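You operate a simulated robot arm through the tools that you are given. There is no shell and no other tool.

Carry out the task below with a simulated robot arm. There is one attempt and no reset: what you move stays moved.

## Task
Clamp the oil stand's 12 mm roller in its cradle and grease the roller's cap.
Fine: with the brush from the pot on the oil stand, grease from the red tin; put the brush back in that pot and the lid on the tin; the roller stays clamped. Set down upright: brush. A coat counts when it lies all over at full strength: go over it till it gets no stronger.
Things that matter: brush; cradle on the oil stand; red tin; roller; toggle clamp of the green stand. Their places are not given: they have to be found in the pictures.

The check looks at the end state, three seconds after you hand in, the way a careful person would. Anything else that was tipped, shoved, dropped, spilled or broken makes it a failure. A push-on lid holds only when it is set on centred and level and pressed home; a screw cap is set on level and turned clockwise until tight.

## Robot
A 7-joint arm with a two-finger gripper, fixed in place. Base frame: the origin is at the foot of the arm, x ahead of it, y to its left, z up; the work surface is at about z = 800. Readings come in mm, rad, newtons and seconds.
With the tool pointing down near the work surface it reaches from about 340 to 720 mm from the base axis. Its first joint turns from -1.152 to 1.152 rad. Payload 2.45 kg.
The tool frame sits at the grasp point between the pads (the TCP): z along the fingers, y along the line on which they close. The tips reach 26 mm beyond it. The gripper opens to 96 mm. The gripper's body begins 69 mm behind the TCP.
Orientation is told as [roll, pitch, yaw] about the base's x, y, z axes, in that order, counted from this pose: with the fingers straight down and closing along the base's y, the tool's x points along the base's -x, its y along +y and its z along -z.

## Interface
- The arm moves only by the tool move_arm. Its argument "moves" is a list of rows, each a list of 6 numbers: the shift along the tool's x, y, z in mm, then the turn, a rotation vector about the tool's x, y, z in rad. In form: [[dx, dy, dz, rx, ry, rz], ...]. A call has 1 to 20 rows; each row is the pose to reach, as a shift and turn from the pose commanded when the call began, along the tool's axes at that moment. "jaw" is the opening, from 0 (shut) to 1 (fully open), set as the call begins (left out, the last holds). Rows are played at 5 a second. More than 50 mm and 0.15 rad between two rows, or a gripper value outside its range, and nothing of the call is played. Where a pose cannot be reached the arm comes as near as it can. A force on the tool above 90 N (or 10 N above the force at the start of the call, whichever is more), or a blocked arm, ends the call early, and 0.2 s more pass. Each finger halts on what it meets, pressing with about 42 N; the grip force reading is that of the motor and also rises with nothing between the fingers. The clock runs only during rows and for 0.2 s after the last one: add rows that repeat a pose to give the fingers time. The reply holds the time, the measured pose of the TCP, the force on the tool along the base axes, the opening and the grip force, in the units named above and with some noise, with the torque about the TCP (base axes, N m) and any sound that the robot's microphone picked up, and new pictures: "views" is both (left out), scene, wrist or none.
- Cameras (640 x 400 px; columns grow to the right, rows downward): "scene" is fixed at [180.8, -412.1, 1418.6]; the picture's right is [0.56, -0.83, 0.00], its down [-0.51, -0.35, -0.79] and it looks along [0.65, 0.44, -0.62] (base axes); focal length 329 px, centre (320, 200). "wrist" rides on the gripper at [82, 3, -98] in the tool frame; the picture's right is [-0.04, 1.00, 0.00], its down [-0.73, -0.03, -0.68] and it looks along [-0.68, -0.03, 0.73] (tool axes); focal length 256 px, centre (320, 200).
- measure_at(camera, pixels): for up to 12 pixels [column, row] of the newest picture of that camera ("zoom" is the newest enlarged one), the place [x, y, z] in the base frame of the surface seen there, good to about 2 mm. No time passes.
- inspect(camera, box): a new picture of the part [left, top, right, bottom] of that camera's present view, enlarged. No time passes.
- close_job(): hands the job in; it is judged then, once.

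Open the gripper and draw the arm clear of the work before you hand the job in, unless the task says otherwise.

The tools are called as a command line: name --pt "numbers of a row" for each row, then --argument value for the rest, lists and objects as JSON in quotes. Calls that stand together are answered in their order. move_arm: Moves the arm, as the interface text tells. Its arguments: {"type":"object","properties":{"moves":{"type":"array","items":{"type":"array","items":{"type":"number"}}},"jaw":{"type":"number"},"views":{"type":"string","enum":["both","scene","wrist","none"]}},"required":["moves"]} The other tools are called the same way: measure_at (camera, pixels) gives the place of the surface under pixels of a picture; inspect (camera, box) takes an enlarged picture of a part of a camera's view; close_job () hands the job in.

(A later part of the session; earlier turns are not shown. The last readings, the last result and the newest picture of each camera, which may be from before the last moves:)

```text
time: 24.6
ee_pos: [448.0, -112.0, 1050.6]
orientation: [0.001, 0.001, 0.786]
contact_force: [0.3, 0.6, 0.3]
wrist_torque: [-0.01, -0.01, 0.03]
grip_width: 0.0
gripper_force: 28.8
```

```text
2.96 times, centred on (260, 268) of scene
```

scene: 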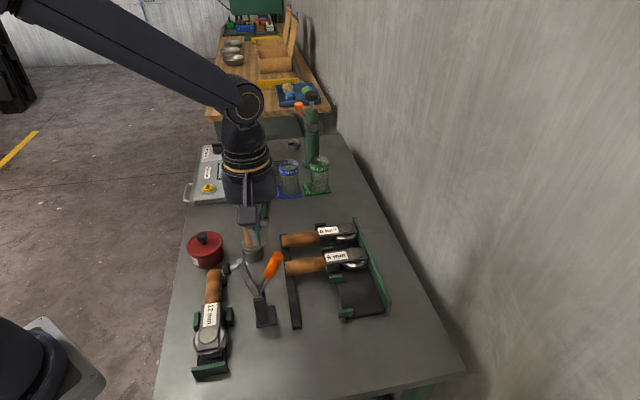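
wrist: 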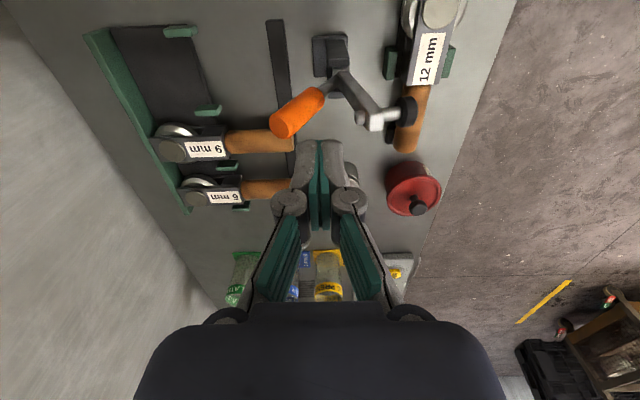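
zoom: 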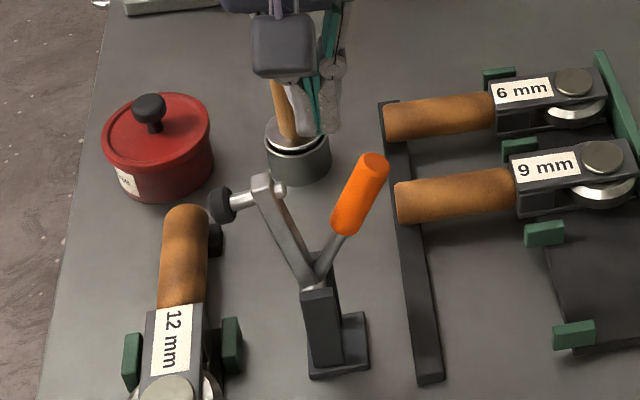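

Fingers are closed above the gap (tip near zoom (305,110)). I'll lower so the tips enter between arm and handle.

move_arm --pt "0 1 20 0 0 0" --pt "0 1 35 0 0 0" --pt "0 1 45 0 0 0" --pt "0 1 54 0 0 0" --pt "0 1 54 0 0 0"

inspect --camera "scene" --box '[200, 200, 320, 335]'

```text
time: 25.8
ee_pos: [447.4, -110.2, 996.1]
orientation: [0.0, 0.0, 0.786]
contact_force: [-0.9, 0.5, -0.6]
wrist_torque: [0.0, 0.01, 0.01]
grip_width: 0.2
gripper_force: 28.7
```

scene: 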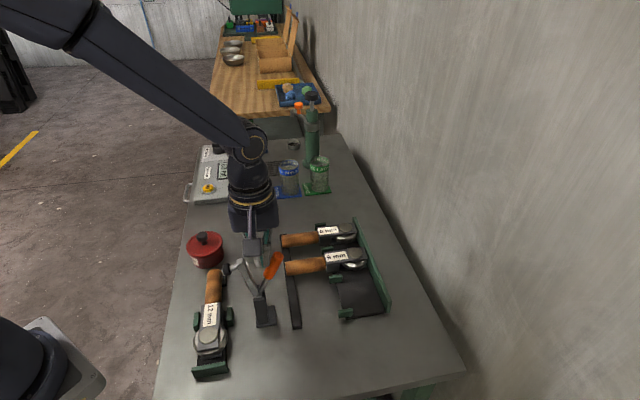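
wrist: 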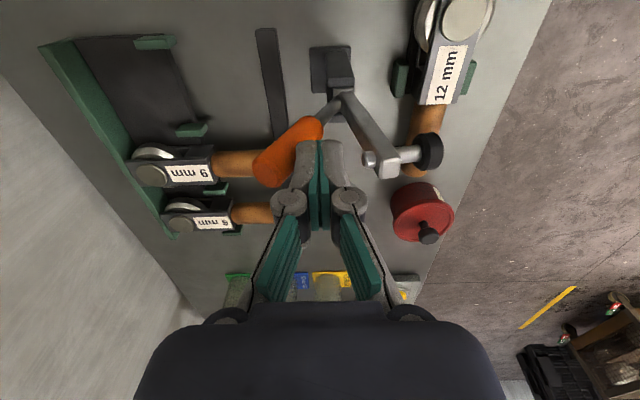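

```text
2.96 times, centred on (260, 268) of scene
```

zoom: 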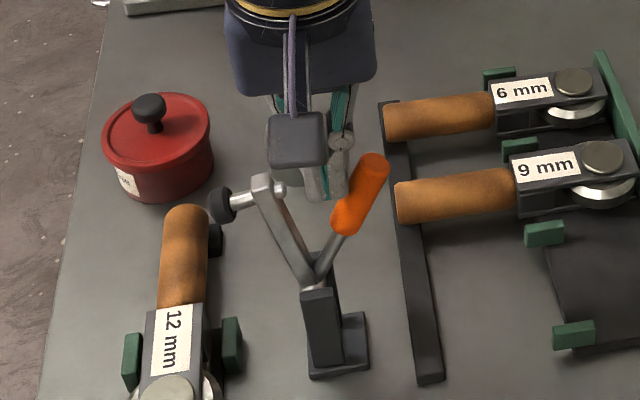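

The tips are in the gap at zoom (330,195), right at the handle. I'll push the handle away from the arm along its arc to about 45° and see whether the arm comes down.

move_arm --pt "0 -6 5 0 0 0" --pt "0 -12.3 9.7 0 0 0" --pt "0 -18.5 14 0 0 0" --pt "0 -24.7 17.8 0 0 0" --pt "0 -24.7 17.8 0 0 0"

inspect --camera "scene" --box '[200, 200, 320, 335]'

```text
time: 26.4
ee_pos: [449.9, -111.9, 991.5]
orientation: [0.012, 0.004, 0.788]
contact_force: [-22.2, 11.4, 33.9]
wrist_torque: [0.01, 0.16, -0.06]
grip_width: 0.0
gripper_force: 28.5
stopped in row 2: the force on the tool passed its limit at 108 N (the readings are from after the stop); the commanded pose is now the measured one
```

scene: 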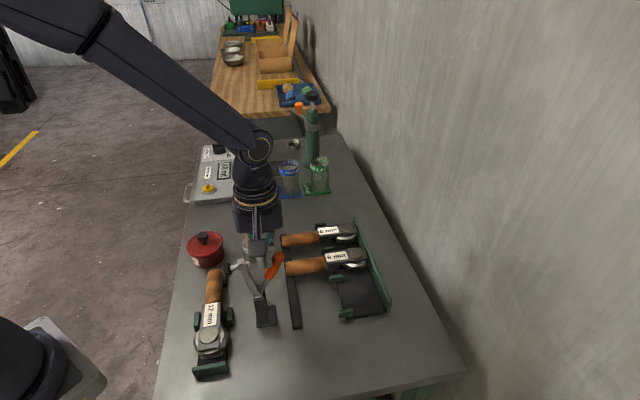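
wrist: 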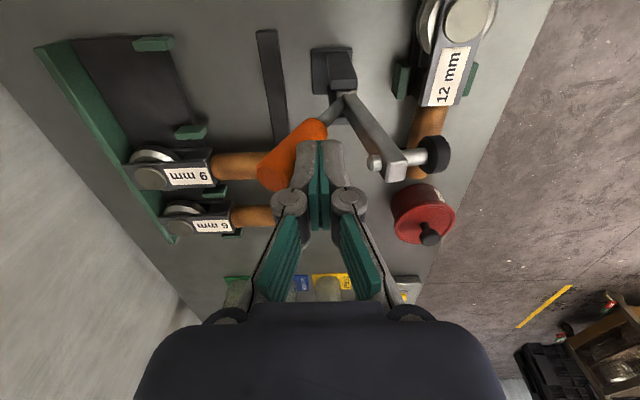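

```text
2.96 times, centred on (260, 268) of scene
```

zoom: 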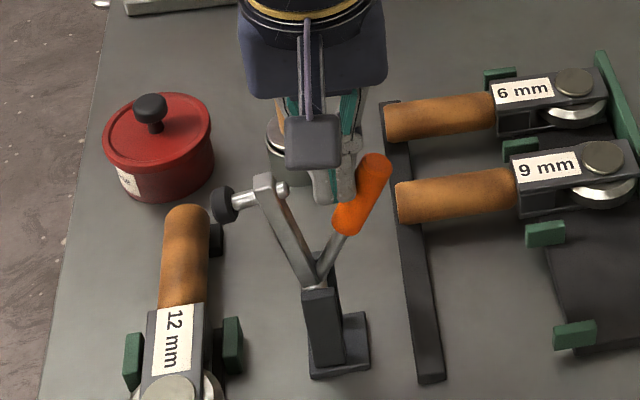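

The handle resists hard (108 N) in that direction, so it must close the other way, toward the arm. I'll back off, rise out of the gap, and verify the clamp hasn't shifted.

move_arm --pt "0 2.5 -4 0 0 0" --pt "0 3 -20 0 0 0" --pt "0 3 -45 0 0 0" --pt "0 3 -70 0 0 0" --pt "0 3 -70 0 0 0"

inspect --camera "scene" --box '[220, 240, 300, 335]'

measure_at --camera "zoom" --pixels '[[397, 65], [377, 105], [355, 145], [335, 195], [310, 235], [240, 95], [272, 160], [178, 123], [325, 350], [380, 300]]'

```text
time: 27.6
ee_pos: [451.9, -114.3, 1063.1]
orientation: [0.008, 0.001, 0.788]
contact_force: [0.3, 0.7, -0.1]
wrist_torque: [-0.03, -0.01, 0.03]
grip_width: 0.0
gripper_force: 28.1
```

scene: 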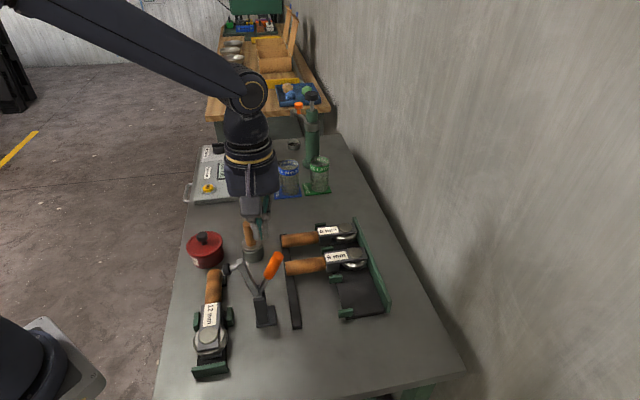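
wrist: 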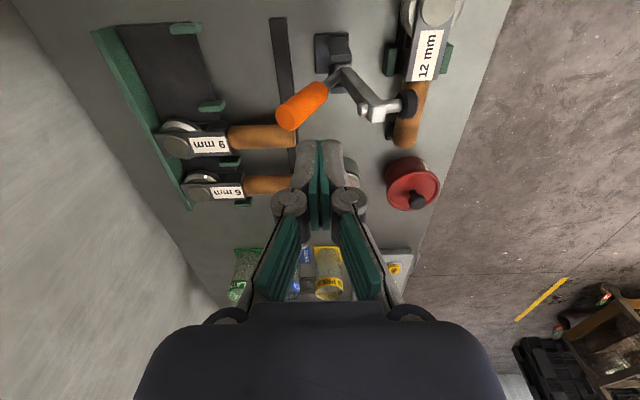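

```text
4.21 times, centred on (260, 288) of scene
```

zoom: 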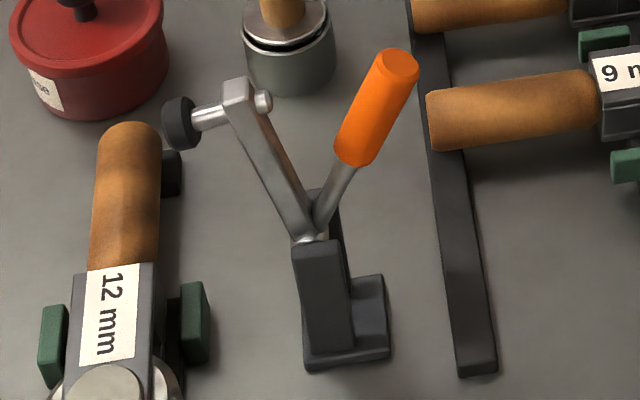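

```text
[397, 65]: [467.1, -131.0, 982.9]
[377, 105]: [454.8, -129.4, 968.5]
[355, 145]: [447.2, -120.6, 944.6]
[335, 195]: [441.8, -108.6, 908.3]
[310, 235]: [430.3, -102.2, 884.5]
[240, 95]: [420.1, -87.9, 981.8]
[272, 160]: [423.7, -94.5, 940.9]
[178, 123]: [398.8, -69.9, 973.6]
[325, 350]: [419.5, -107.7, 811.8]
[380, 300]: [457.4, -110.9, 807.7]
```

The clamp is unmoved. I'll pass over to the outer side of the handle and lower the tips beside its top.

move_arm --pt "0 -26 0 0 0 0" --pt "0 -53 0 0 0 0" --pt "0 -53 30 0 0 0" --pt "0 -53 55 0 0 0" --pt "0 -53 74 0 0 0" --pt "0 -53 74 0 0 0"

inspect --camera "scene" --box '[200, 200, 320, 335]'

```text
time: 29.0
ee_pos: [488.3, -150.5, 987.4]
orientation: [0.009, 0.003, 0.79]
contact_force: [-0.1, -0.3, -0.2]
wrist_torque: [-0.01, 0.02, -0.01]
grip_width: 0.0
gripper_force: 28.5
```

scene: 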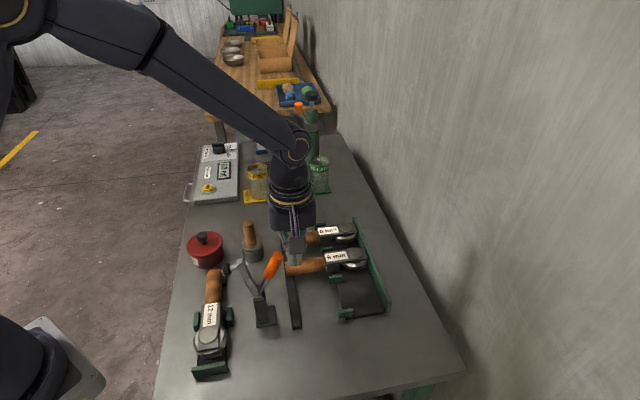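
wrist: 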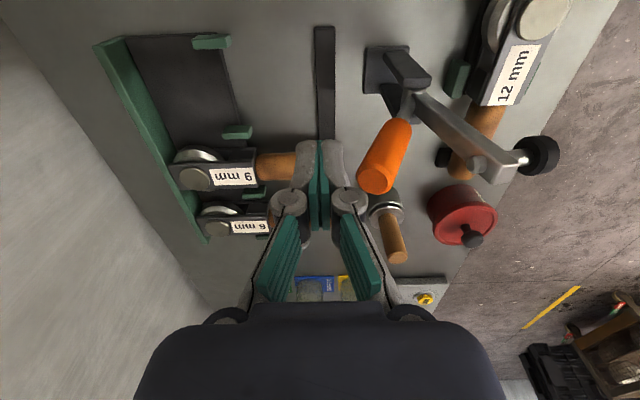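

```text
2.96 times, centred on (260, 268) of scene
```

zoom: 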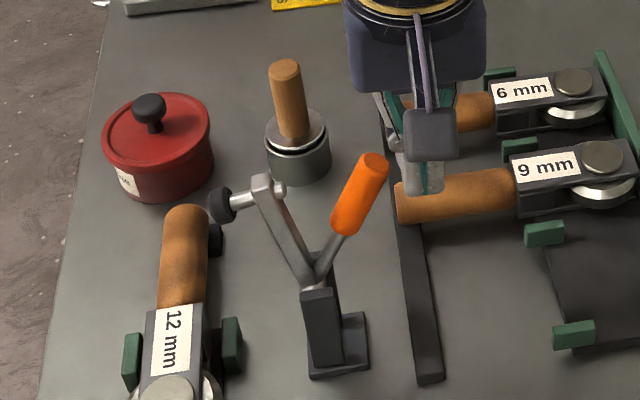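

The tips are beside the outer side of the handle. I'll push toward the arm to roughly vertical, following the arc, and watch the linkage.

move_arm --pt "0 8 0 0 0 0" --pt "0 15 -2 0 0 0" --pt "0 22 -4 0 0 0" --pt "0 29 -6 0 0 0" --pt "0 36 -8 0 0 0" --pt "0 36 -8 0 0 0"

inspect --camera "scene" --box '[200, 200, 320, 335]'

```text
time: 30.4
ee_pos: [464.2, -126.6, 997.3]
orientation: [0.003, 0.003, 0.786]
contact_force: [0.5, -18.8, 42.8]
wrist_torque: [0.29, 0.36, 0.13]
grip_width: 0.3
gripper_force: 28.7
```

scene: 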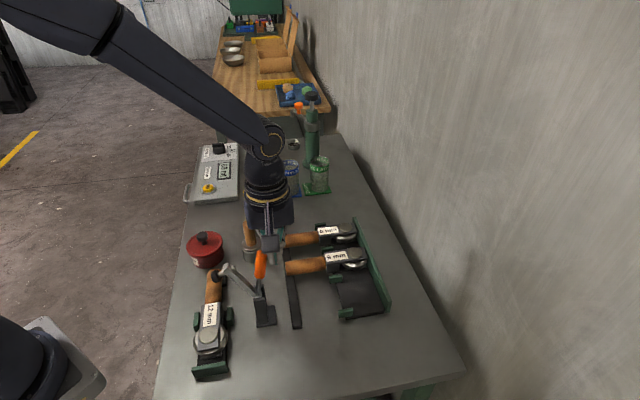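
wrist: 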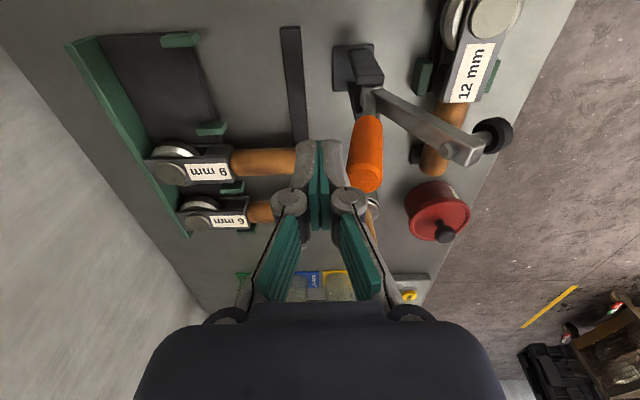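

```text
2.96 times, centred on (260, 268) of scene
```

zoom: 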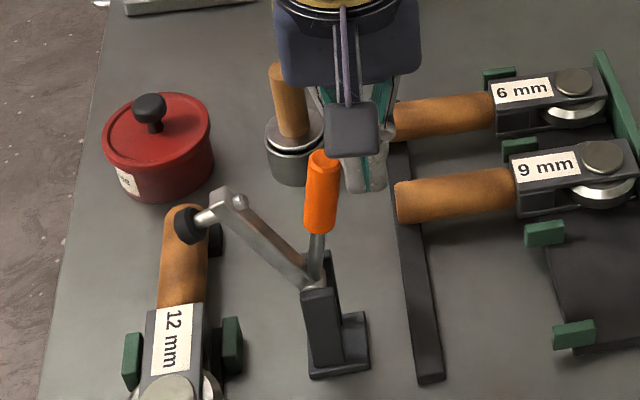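

The handle swings and the arm follows down — this is the closing direction. The 43 N vertical force suggests the handle top is catching the knuckle, so I'll measure the handle now.

measure_at --camera "zoom" --pixels '[[325, 160], [322, 190], [318, 225], [316, 260], [312, 288], [220, 200], [260, 235], [188, 225], [345, 190], [240, 200]]'

```text
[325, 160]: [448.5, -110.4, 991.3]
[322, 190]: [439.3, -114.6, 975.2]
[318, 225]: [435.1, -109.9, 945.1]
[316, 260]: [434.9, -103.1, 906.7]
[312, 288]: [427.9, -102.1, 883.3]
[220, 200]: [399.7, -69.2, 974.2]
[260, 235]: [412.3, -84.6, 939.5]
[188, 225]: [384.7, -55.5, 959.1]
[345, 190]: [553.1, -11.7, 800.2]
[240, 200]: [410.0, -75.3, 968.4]
```

The handle is at about 10° and the arm moves with it one-to-one, so the handle should end near −55°. I'll rise 6 mm to free the knuckle and push on along the arc to about −20°.

move_arm --pt "0 0 -6 0 0 0" --pt "0 5 -7 0 0 0" --pt "0 12 -7 0 0 0" --pt "0 20 -6.5 0 0 0" --pt "0 28 -6 0 0 0" --pt "0 36 -5 0 0 0" --pt "0 44 -3.5 0 0 0" --pt "0 51 -2 0 0 0" --pt "0 51 -2 0 0 0"

inspect --camera "scene" --box '[180, 200, 300, 335]'

```text
time: 32.4
ee_pos: [426.6, -88.3, 997.2]
orientation: [0.009, 0.002, 0.789]
contact_force: [0.9, -0.3, 0.5]
wrist_torque: [0.0, -0.03, -0.03]
grip_width: 0.1
gripper_force: 28.5
```

scene: 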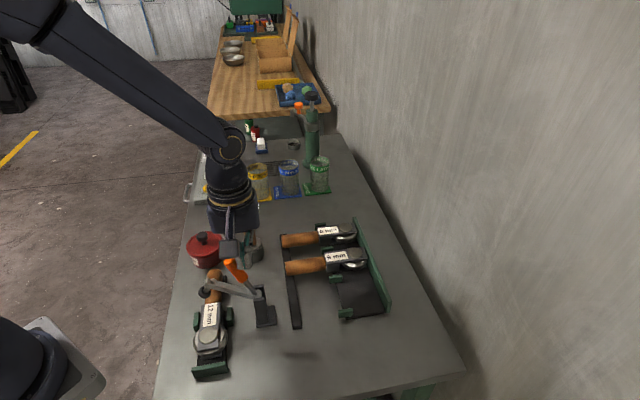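
wrist: 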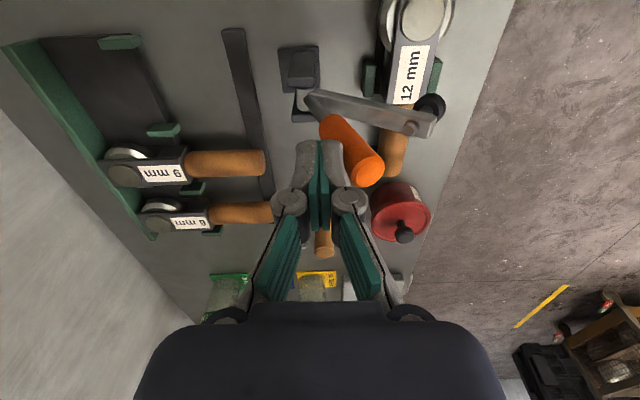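

```text
2.96 times, centred on (240, 268) of scene
```

zoom: 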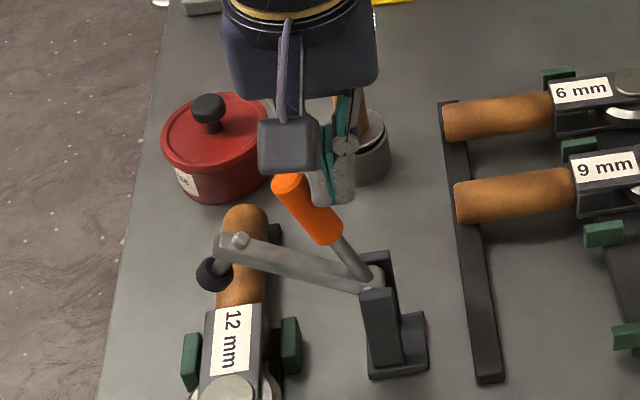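

The arm is well on its way down and the contact force is zero. I'll measure the linkage angle.

measure_at --camera "zoom" --pixels '[[288, 185], [310, 212], [330, 235], [352, 262], [375, 285], [222, 245], [300, 268], [214, 275], [212, 290]]'

```text
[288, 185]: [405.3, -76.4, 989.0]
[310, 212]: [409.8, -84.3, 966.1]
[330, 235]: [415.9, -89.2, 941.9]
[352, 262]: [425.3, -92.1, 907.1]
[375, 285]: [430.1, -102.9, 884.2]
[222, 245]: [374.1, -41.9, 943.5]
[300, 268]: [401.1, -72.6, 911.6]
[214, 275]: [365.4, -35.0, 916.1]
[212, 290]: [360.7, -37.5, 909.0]
```

Handle is at −19° and the arm 35° from horizontal. I'll keep pushing along the arc to about −50°.

move_arm --pt "0 7 1 0 0 0" --pt "0 14.4 3 0 0 0" --pt "0 21.5 7 0 0 0" --pt "0 28.3 11 0 0 0" --pt "0 33 14.5 0 0 0" --pt "0 38 18.5 0 0 0" --pt "0 41 21 0 0 0" --pt "0 41 21 0 0 0"

inspect --camera "scene" --box '[180, 200, 300, 335]'

```text
time: 34.2
ee_pos: [396.6, -59.8, 977.1]
orientation: [0.008, 0.002, 0.789]
contact_force: [1.1, 0.1, -0.6]
wrist_torque: [0.0, 0.0, 0.04]
grip_width: 0.2
gripper_force: 28.6
```

scene: 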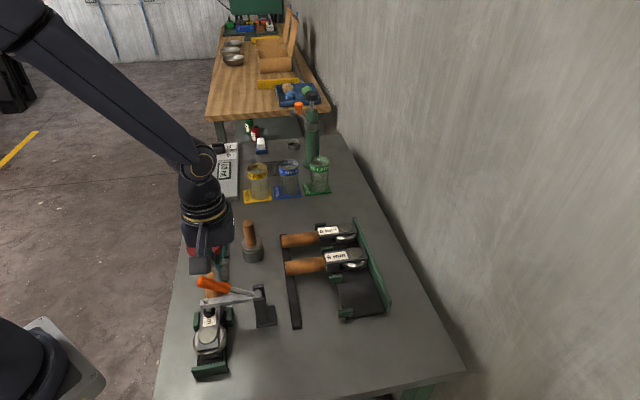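
wrist: 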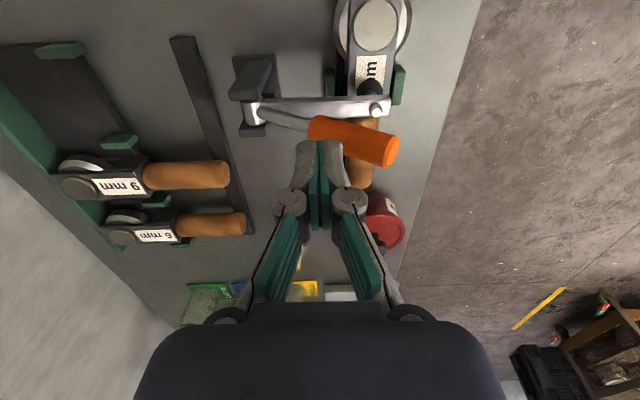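

```text
2.96 times, centred on (240, 268) of scene
```

zoom: 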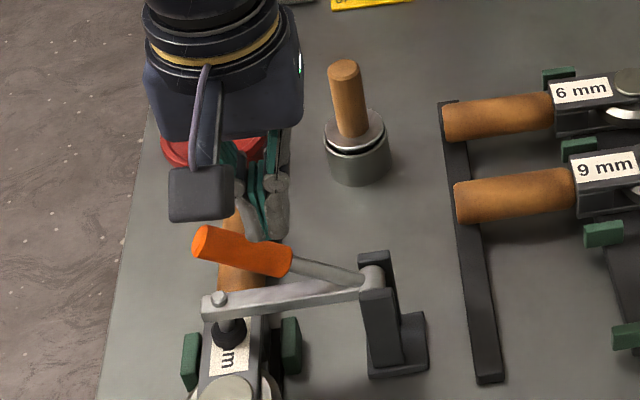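

The arm is nearly horizontal with the plunger over the label. I'll measure the angles and plunger tip.

measure_at --camera "zoom" --pixels '[[200, 245], [215, 235], [240, 250], [285, 262], [330, 275], [372, 278], [210, 300], [260, 297], [345, 288], [228, 325], [228, 345], [222, 315]]'

```text
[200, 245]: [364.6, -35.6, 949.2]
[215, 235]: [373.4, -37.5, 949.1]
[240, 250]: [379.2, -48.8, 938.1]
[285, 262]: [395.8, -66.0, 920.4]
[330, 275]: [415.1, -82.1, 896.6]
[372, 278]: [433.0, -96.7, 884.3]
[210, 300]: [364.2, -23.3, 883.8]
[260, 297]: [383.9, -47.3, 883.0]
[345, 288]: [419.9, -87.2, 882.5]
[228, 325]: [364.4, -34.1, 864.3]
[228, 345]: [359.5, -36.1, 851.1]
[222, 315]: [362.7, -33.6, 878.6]
```

The arm is level, handle at −55°, and plunger tip z≈849 is close to the frame top (846). I'll press down on the handle from above in small steps to drive it home.

move_arm --pt "0 8 0 0 0 0" --pt "0 8 4 0 0 0" --pt "0 8 7 0 0 0" --pt "0 8 9 0 0 0" --pt "0 8 11 0 0 0" --pt "0 8 12.5 0 0 0" --pt "0 8 14 0 0 0" --pt "0 8 14 0 0 0"

inspect --camera "scene" --box '[180, 200, 300, 335]'

```text
time: 36.0
ee_pos: [392.2, -55.2, 963.4]
orientation: [0.006, 0.003, 0.787]
contact_force: [-0.5, -2.1, 6.6]
wrist_torque: [-0.01, 0.03, 0.0]
grip_width: 0.0
gripper_force: 28.6
```

scene: 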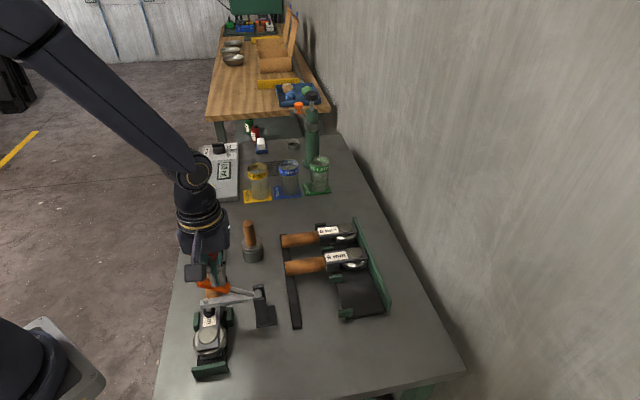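
wrist: 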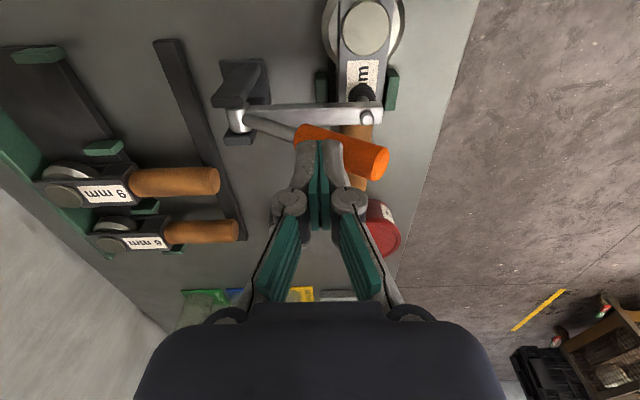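

```text
2.96 times, centred on (240, 268) of scene
```

zoom: 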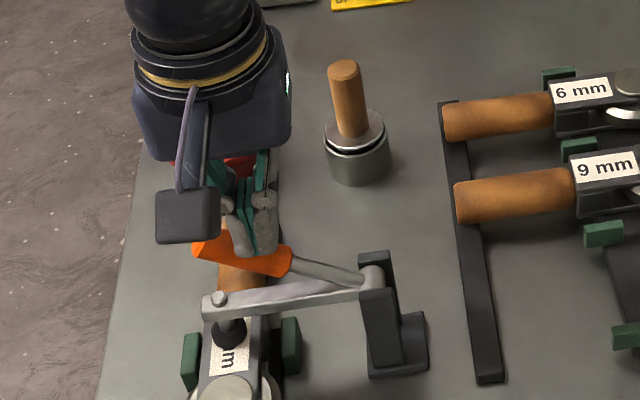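

Now touching the handle (6.6 N). I'll press further in ~1.5 mm steps.

move_arm --pt "0 0 1.5 0 0 0" --pt "0 0 3 0 0 0" --pt "0 0 4.5 0 0 0" --pt "0 0 6 0 0 0" --pt "0 0 6 0 0 0"

inspect --camera "scene" --box '[180, 200, 300, 335]'

measure_at --camera "zoom" --pixels '[[200, 245], [285, 262], [330, 275], [372, 278], [210, 300], [260, 297], [345, 288], [228, 325], [228, 345]]'

```text
time: 36.9
ee_pos: [393.5, -55.6, 961.8]
orientation: [-0.001, -0.002, 0.789]
contact_force: [-1.4, -4.5, 12.8]
wrist_torque: [0.01, 0.13, 0.01]
grip_width: 0.0
gripper_force: 28.4
stopped in row 4: the force on the tool passed its limit at 94 N (the readings are from after the stop); the commanded pose is now the measured one
```

scene: 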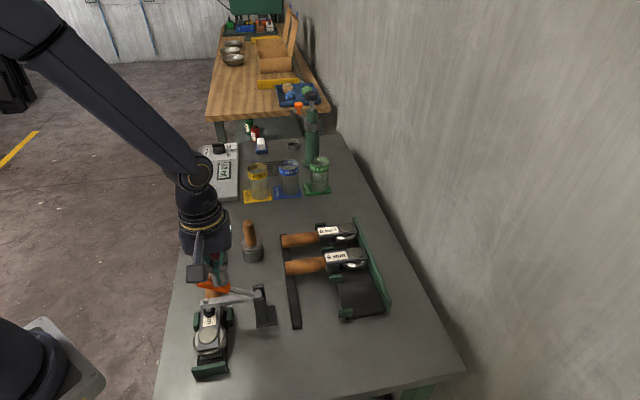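
wrist: 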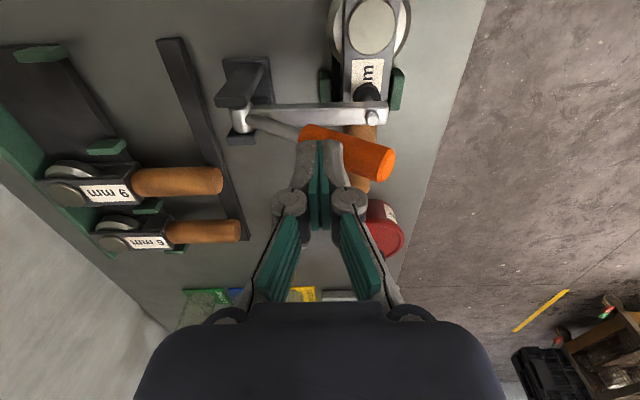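

```text
2.96 times, centred on (240, 268) of scene
```

zoom: 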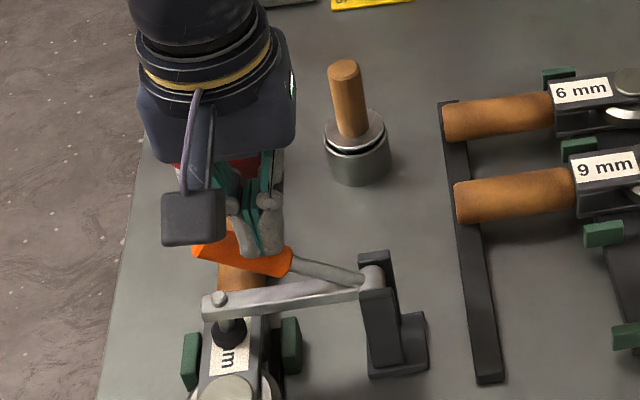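

```text
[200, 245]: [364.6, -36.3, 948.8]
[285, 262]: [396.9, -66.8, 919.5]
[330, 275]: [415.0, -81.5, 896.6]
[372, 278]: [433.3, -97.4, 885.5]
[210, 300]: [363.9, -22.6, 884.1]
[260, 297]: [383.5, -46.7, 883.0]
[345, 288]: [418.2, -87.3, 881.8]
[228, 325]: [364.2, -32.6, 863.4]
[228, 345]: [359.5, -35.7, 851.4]
```

The handle is hard-stopped at 94 N with no further travel, so the clamp is home. I'll lift the fingers away, then check the plunger foot on the frame.

move_arm --pt "0 -1 -8 0 0 0" --pt "0 -1 -30 0 0 0" --pt "0 -1 -60 0 0 0" --pt "0 -1 -90 0 0 0" --pt "0 -1 -90 0 0 0"

inspect --camera "scene" --box '[190, 270, 280, 350]'

inspect --camera "wrist" --box '[220, 0, 440, 180]'

```text
time: 38.1
ee_pos: [395.2, -55.2, 1050.0]
orientation: [0.001, -0.001, 0.786]
contact_force: [-0.4, 0.4, 0.7]
wrist_torque: [-0.03, -0.01, -0.02]
grip_width: 0.2
gripper_force: 28.3
```

scene: 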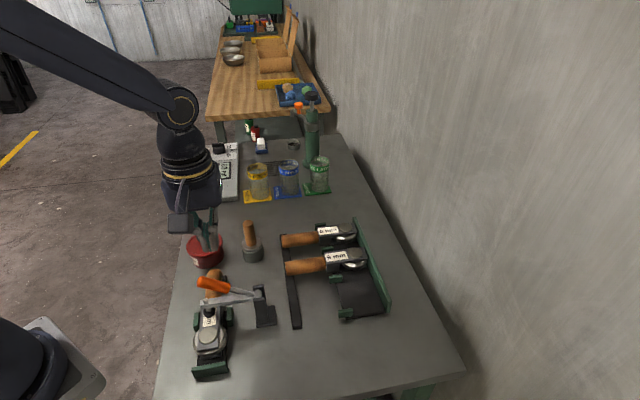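
wrist: 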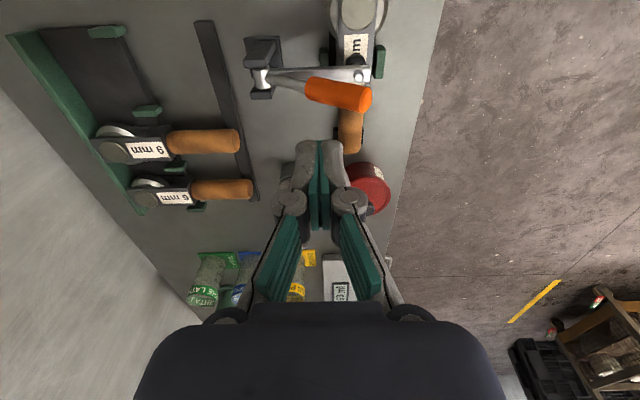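

```text
5.00 times, centred on (235, 310) of scene
```

zoom: 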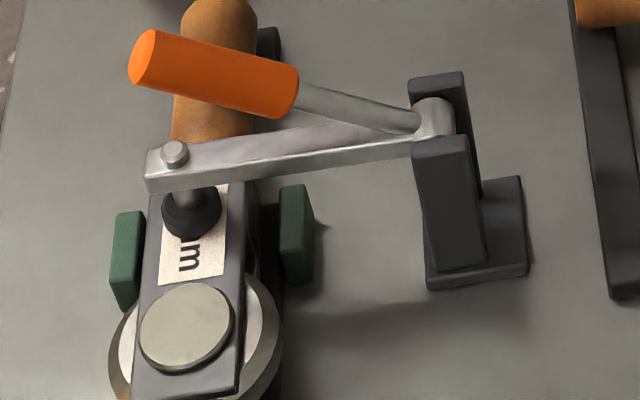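

```text
2.22 times, centred on (330, 90) of wrist
```

zoom: 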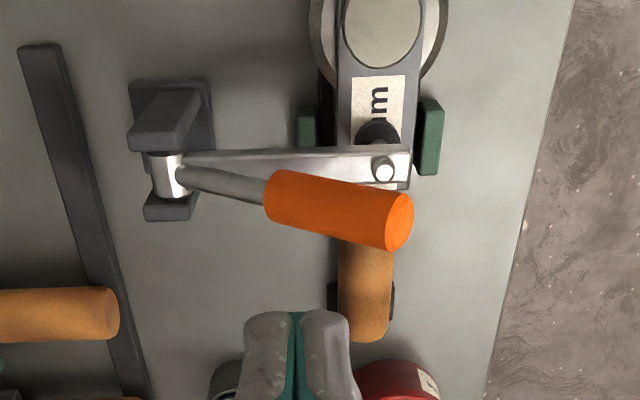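

The clamp is closed with its foot on the label. Now the tin and brush: I'll move the hand aside, then zoom and measure both.

move_arm --pt "-5 10 -20 0 0 0" --pt "20 40 -40 0 0 0" --pt "50 60 -60 0 0 0" --pt "50 60 -60 0 0 0" --jaw 0.5

inspect --camera "scene" --box '[175, 205, 275, 285]'

```text
time: 39.1
ee_pos: [317.5, -48.0, 1109.6]
orientation: [0.002, 0.001, 0.79]
contact_force: [-0.9, -1.0, 0.2]
wrist_torque: [0.01, 0.0, 0.01]
grip_width: 48.0
gripper_force: 0.1
```

scene: 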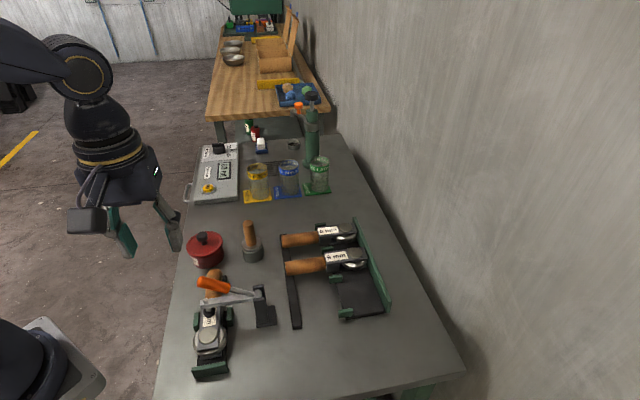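
wrist: 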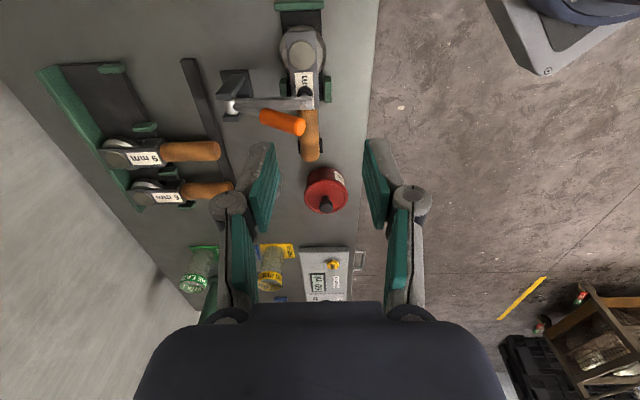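

```text
5.00 times, centred on (225, 245) of scene
```

zoom: 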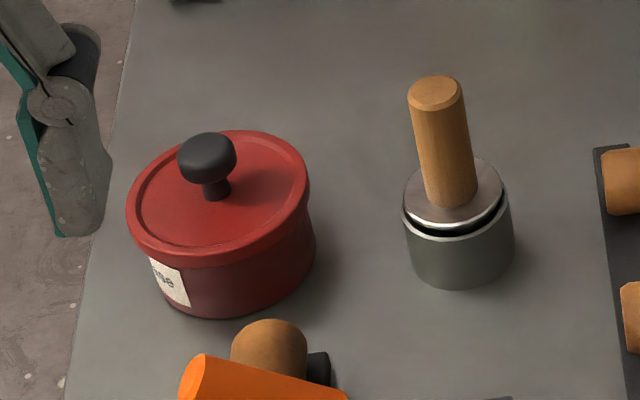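

measure_at --camera "zoom" --pixels '[[207, 145], [182, 160], [233, 155], [208, 178], [216, 195], [130, 215], [305, 165], [220, 240], [215, 135], [215, 215], [220, 305], [250, 135]]'

measure_at --camera "zoom" --pixels '[[435, 92], [412, 95], [460, 92], [445, 140], [430, 170], [465, 170], [412, 200], [498, 190], [455, 222], [480, 170], [452, 240], [460, 280]]'

```text
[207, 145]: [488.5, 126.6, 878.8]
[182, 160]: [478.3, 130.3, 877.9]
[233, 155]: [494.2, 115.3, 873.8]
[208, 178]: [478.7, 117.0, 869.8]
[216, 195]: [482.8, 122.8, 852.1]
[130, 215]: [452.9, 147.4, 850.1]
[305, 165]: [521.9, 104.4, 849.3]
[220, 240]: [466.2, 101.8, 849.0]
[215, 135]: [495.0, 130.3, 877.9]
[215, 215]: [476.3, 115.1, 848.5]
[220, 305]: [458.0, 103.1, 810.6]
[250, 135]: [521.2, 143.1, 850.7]
```

```text
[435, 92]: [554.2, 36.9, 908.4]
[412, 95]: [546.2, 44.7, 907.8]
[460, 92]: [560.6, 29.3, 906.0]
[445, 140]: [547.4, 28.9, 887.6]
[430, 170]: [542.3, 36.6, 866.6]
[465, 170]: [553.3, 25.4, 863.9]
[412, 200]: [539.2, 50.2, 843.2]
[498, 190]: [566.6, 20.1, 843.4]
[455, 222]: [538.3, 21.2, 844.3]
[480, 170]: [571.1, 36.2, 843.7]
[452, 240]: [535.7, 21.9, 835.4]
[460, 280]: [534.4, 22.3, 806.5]
```

Tin centre ≈(488,125), lid top z≈849, knob head about 22 mm wide up to z≈879. Brush handle axis is ≈(553.5,36.5), top z 908. I'll go over the knob first.

move_arm --pt "-40 0 0 0 0 0" --pt "-80 1 10 0 0 0" --pt "-120 1 30 0 0 0" --pt "-160 1 60 0 0 0" --pt "-200 2 90 0 0 0" --pt "-243 2 115 0 0 0" --pt "-243 2 150 0 0 0" --pt "-243 2 180 0 0 0" --pt "-243 2 180 0 0 0"

```text
time: 41.1
ee_pos: [486.2, 127.2, 930.9]
orientation: [0.003, -0.003, 0.79]
contact_force: [0.3, -0.5, 0.3]
wrist_torque: [0.01, 0.01, 0.01]
grip_width: 47.9
gripper_force: 0.1
```

scene: 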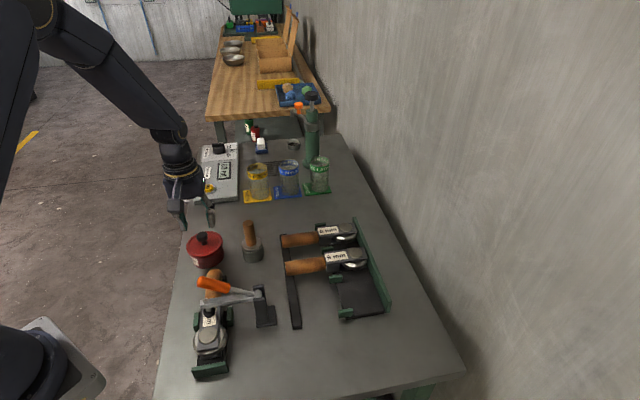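
wrist: 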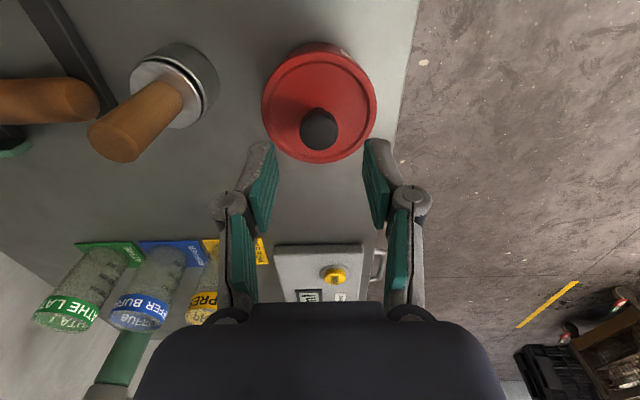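

The knob (318,128) is between the fingers. I'll measure the lid and knob from this view to centre exactly.

measure_at --camera "wrist" --pixels '[[318, 125], [303, 130], [335, 130], [318, 148], [264, 105], [374, 105], [318, 50], [318, 155], [290, 90], [355, 70]]'

inspect --camera "wrist" --box '[250, 30, 390, 170]'

```text
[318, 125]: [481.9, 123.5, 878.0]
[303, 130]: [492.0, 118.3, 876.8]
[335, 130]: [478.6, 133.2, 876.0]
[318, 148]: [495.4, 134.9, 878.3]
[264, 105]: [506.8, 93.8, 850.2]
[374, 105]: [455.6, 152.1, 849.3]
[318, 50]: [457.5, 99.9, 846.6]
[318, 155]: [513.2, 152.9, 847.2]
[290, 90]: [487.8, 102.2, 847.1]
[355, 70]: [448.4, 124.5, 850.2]
```

```text
2.86 times, centred on (320, 100) of wrist
```

zoom: 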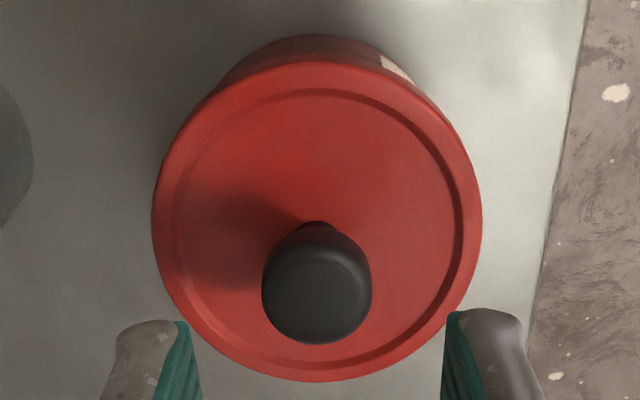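

The lid centre is ≈(486,126.5), matching the TCP. I'll lower to z≈880 around the knob and close.

move_arm --pt "0 0 15 0 0 0" --pt "0 0 30 0 0 0" --pt "0 0 42 0 0 0" --pt "0 0 50 0 0 0" --pt "0 0 50 0 0 0" --views "none"

move_arm --pt "0 0 0 0 0 0" --pt "0 0 0 0 0 0" --pt "0 0 0 0 0 0" --pt "0 0 0 0 0 0" --jaw 0

```text
time: 42.3
ee_pos: [486.9, 126.5, 881.8]
orientation: [0.001, 0.0, 0.787]
contact_force: [-0.5, 0.1, -0.5]
wrist_torque: [0.0, -0.01, 0.01]
grip_width: 48.1
gripper_force: 0.1
```

```text
time: 43.3
ee_pos: [484.9, 125.2, 882.5]
orientation: [0.003, -0.001, 0.788]
contact_force: [1.0, -1.1, 0.2]
wrist_torque: [0.0, 0.01, 0.0]
grip_width: 22.2
gripper_force: 42.6
```

scene: 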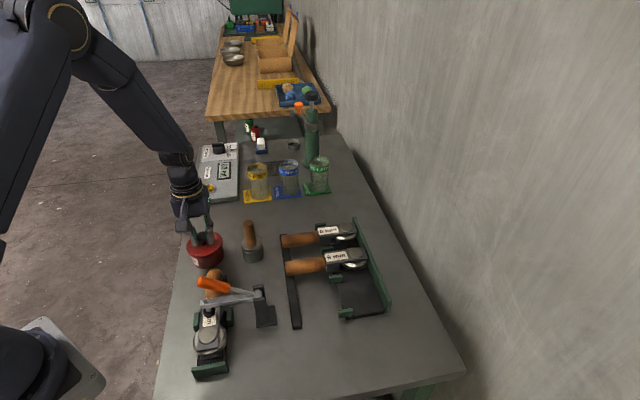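
wrist: 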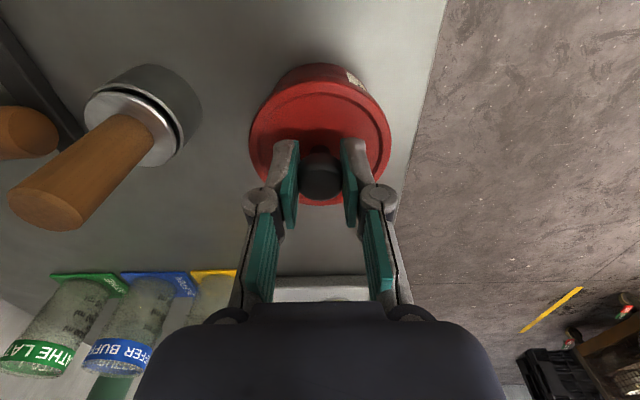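

Gripped the knob (22.2 mm). I'll pull straight up in small steps to release the push-on lid.

move_arm --pt "0 0 -1.5 0 0 0" --pt "0 0 -3 0 0 0" --pt "0 0 -5 0 0 0" --pt "0 0 -7 0 0 0" --pt "0 0 -10 0 0 0" --pt "0 0 -13 0 0 0" --pt "0 0 -13 0 0 0"

inspect --camera "scene" --box '[175, 205, 275, 285]'

```text
time: 44.9
ee_pos: [485.9, 126.2, 894.6]
orientation: [0.003, -0.001, 0.788]
contact_force: [-0.4, -0.9, -1.4]
wrist_torque: [0.0, -0.02, 0.01]
grip_width: 22.0
gripper_force: 41.6
heard: snap
```

scene: 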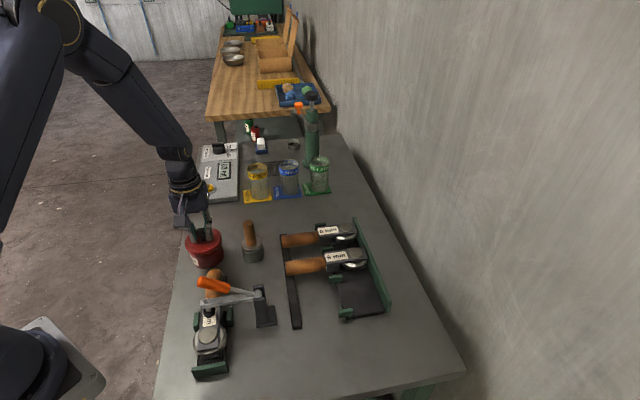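
wrist: 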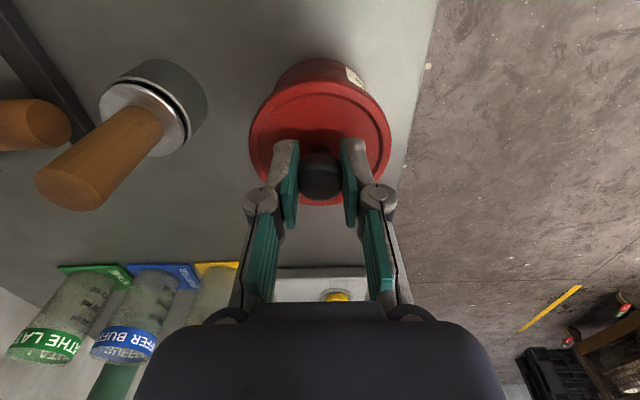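

```text
5.00 times, centred on (225, 245) of scene
```

zoom: 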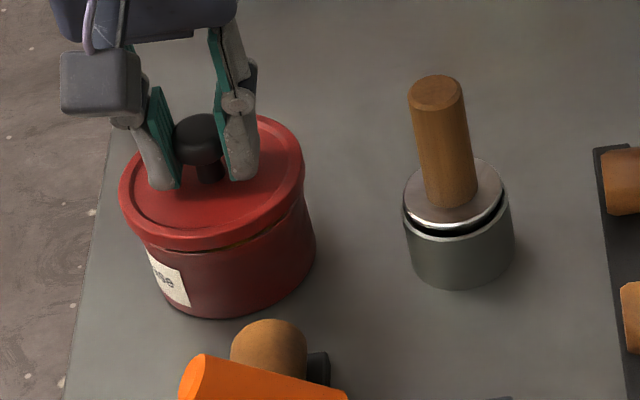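

"Snap" — the lid is free. I'll check open table space near the tin for setting the lid down.

measure_at --camera "scene" --pixels '[[194, 202], [237, 202], [244, 202], [271, 200], [240, 215], [275, 225], [225, 222], [190, 230]]'

```text
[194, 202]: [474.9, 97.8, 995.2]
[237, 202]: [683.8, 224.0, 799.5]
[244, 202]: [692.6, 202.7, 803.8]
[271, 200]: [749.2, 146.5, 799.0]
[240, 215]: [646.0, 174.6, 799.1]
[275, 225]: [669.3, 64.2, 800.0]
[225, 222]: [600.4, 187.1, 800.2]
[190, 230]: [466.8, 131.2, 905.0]
```

The table at about (620,130) is clear of the pot, jars and control box. I'll lift the lid and carry it there, staying high.

move_arm --pt "0 0 -25 0 0 0" --pt "0 0 -50 0 0 0" --pt "0 0 -70 0 0 0" --pt "-24 -23 -70 0 0 0" --pt "-49 -46 -70 0 0 0" --pt "-73 -69 -70 0 0 0" --pt "-97.6 -92 -70 0 0 0" --pt "-97.6 -92 -50 0 0 0" --pt "-97.6 -92 -25 0 0 0" --pt "-97.6 -92 -25 0 0 0"

inspect --camera "scene" --box '[175, 165, 295, 285]'

```text
time: 47.1
ee_pos: [619.7, 129.2, 917.8]
orientation: [0.001, -0.001, 0.786]
contact_force: [0.5, -0.9, -0.6]
wrist_torque: [0.0, -0.01, 0.0]
grip_width: 21.9
gripper_force: 41.9
```

scene: 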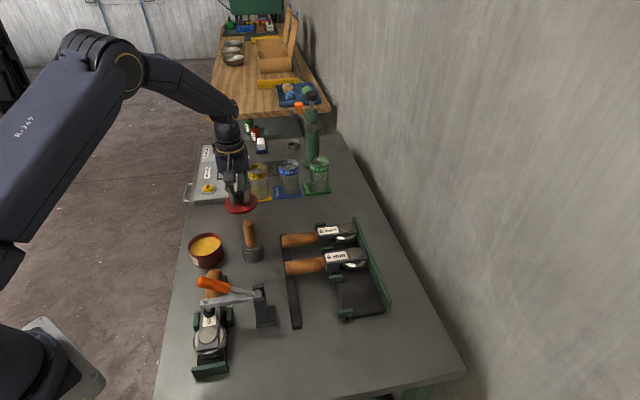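
wrist: 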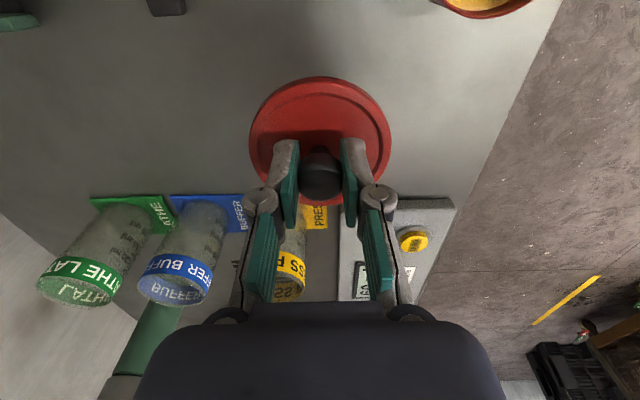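

```text
3.33 times, centred on (235, 225) of scene
```

zoom: 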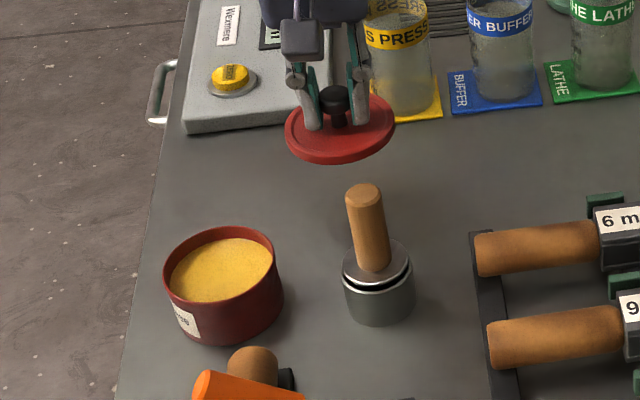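

The tin is full of grease and the lid is in hand. I'll lower the lid toward the bare table, easing at the end until it touches.

move_arm --pt "0 0 25 0 0 0" --pt "0 0 45 0 0 0" --pt "0 0 60 0 0 0" --pt "0 0 66 0 0 0" --pt "0 0 66 0 0 0"

inspect --camera "scene" --box '[175, 165, 295, 285]'

```text
time: 48.3
ee_pos: [621.5, 128.1, 854.1]
orientation: [0.003, -0.001, 0.788]
contact_force: [-0.2, 0.1, 0.2]
wrist_torque: [0.02, 0.01, -0.01]
grip_width: 21.8
gripper_force: 42.1
```

scene: 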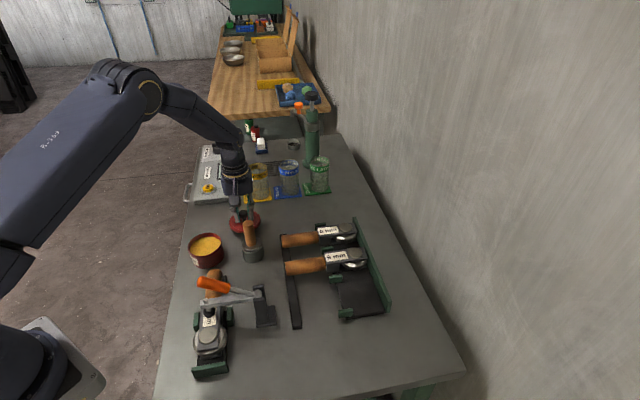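
wrist: 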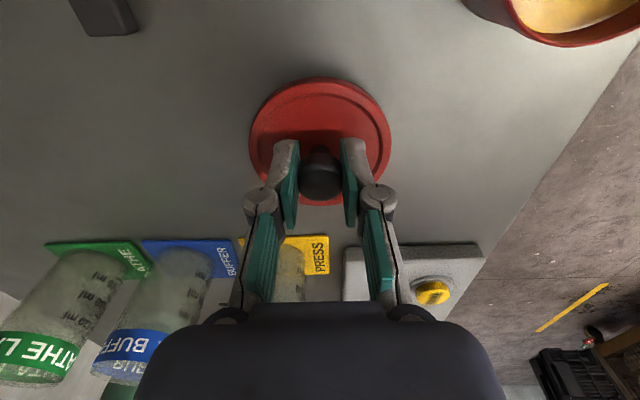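

```text
3.33 times, centred on (235, 225) of scene
```

zoom: 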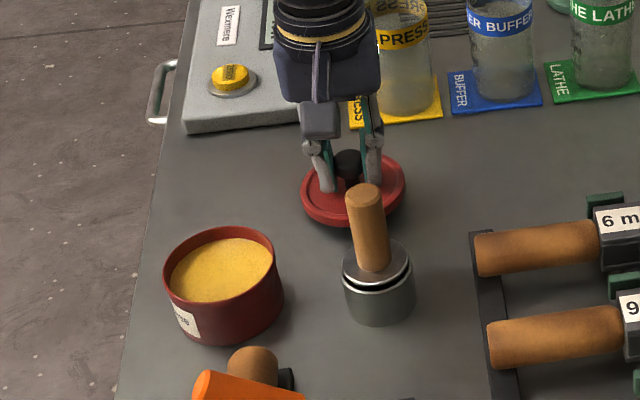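

No contact yet. I'll lower in 2 mm steps until the lid lands.

move_arm --pt "0 0 2 0 0 0" --pt "0 0 4 0 0 0" --pt "0 0 6 0 0 0" --pt "0 0 8 0 0 0" --pt "0 0 8 0 0 0" --views "none"

measure_at --camera "scene" --pixels '[[243, 231], [238, 222]]'

```text
time: 49.5
ee_pos: [620.1, 127.6, 845.3]
orientation: [0.001, -0.002, 0.786]
contact_force: [-0.6, -0.7, -1.1]
wrist_torque: [0.0, 0.02, 0.02]
grip_width: 22.1
gripper_force: 42.3
```

```text
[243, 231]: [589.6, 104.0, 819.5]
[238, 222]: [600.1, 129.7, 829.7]
```

move_arm --pt "0 0 1.5 0 0 0" --pt "0 0 3 0 0 0" --pt "0 0 3 0 0 0" --views "scene"

inspect --camera "scene" --box '[215, 185, 275, 245]'

```text
time: 50.3
ee_pos: [619.7, 129.7, 842.6]
orientation: [0.001, -0.001, 0.788]
contact_force: [1.0, 0.6, 0.4]
wrist_torque: [0.01, 0.02, 0.0]
grip_width: 21.9
gripper_force: 41.9
```

scene: 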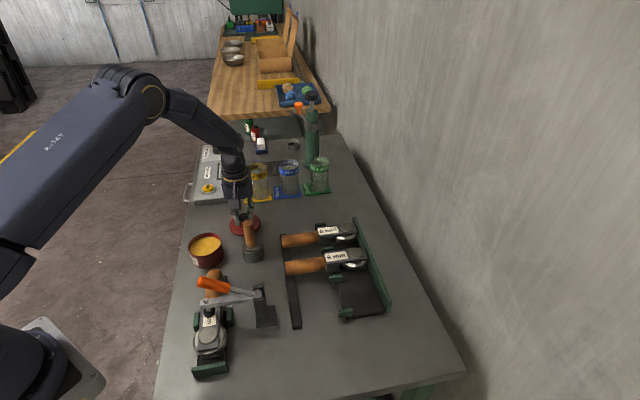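

```text
6.67 times, centred on (245, 215) of scene
```

zoom: 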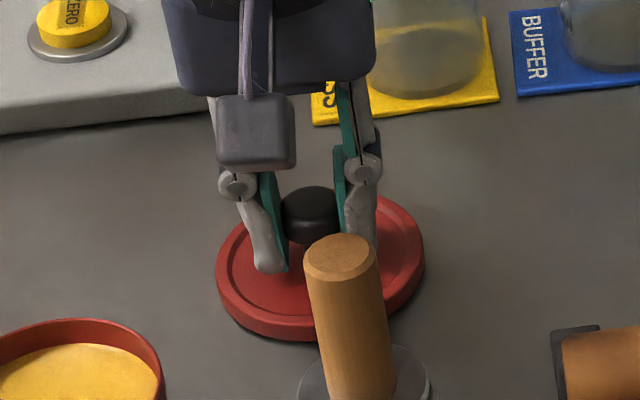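

Almost on the table. I'll step down 1 mm at a time.

move_arm --pt "0 0 1 0 0 0" --pt "0 0 2 0 0 0" --pt "0 0 2 0 0 0" --views "none"

```text
time: 51.1
ee_pos: [619.9, 129.2, 839.9]
orientation: [0.002, -0.002, 0.785]
contact_force: [-0.1, 0.0, 0.1]
wrist_torque: [0.0, -0.04, 0.0]
grip_width: 22.0
gripper_force: 42.6
```

move_arm --pt "0 0 1 0 0 0" --pt "0 0 2 0 0 0" --pt "0 0 2 0 0 0" --views "none"

```text
time: 51.9
ee_pos: [620.0, 129.2, 839.3]
orientation: [-0.001, -0.002, 0.787]
contact_force: [-9.3, -4.8, 25.1]
wrist_torque: [-0.04, 0.15, 0.03]
grip_width: 22.0
gripper_force: 41.4
```

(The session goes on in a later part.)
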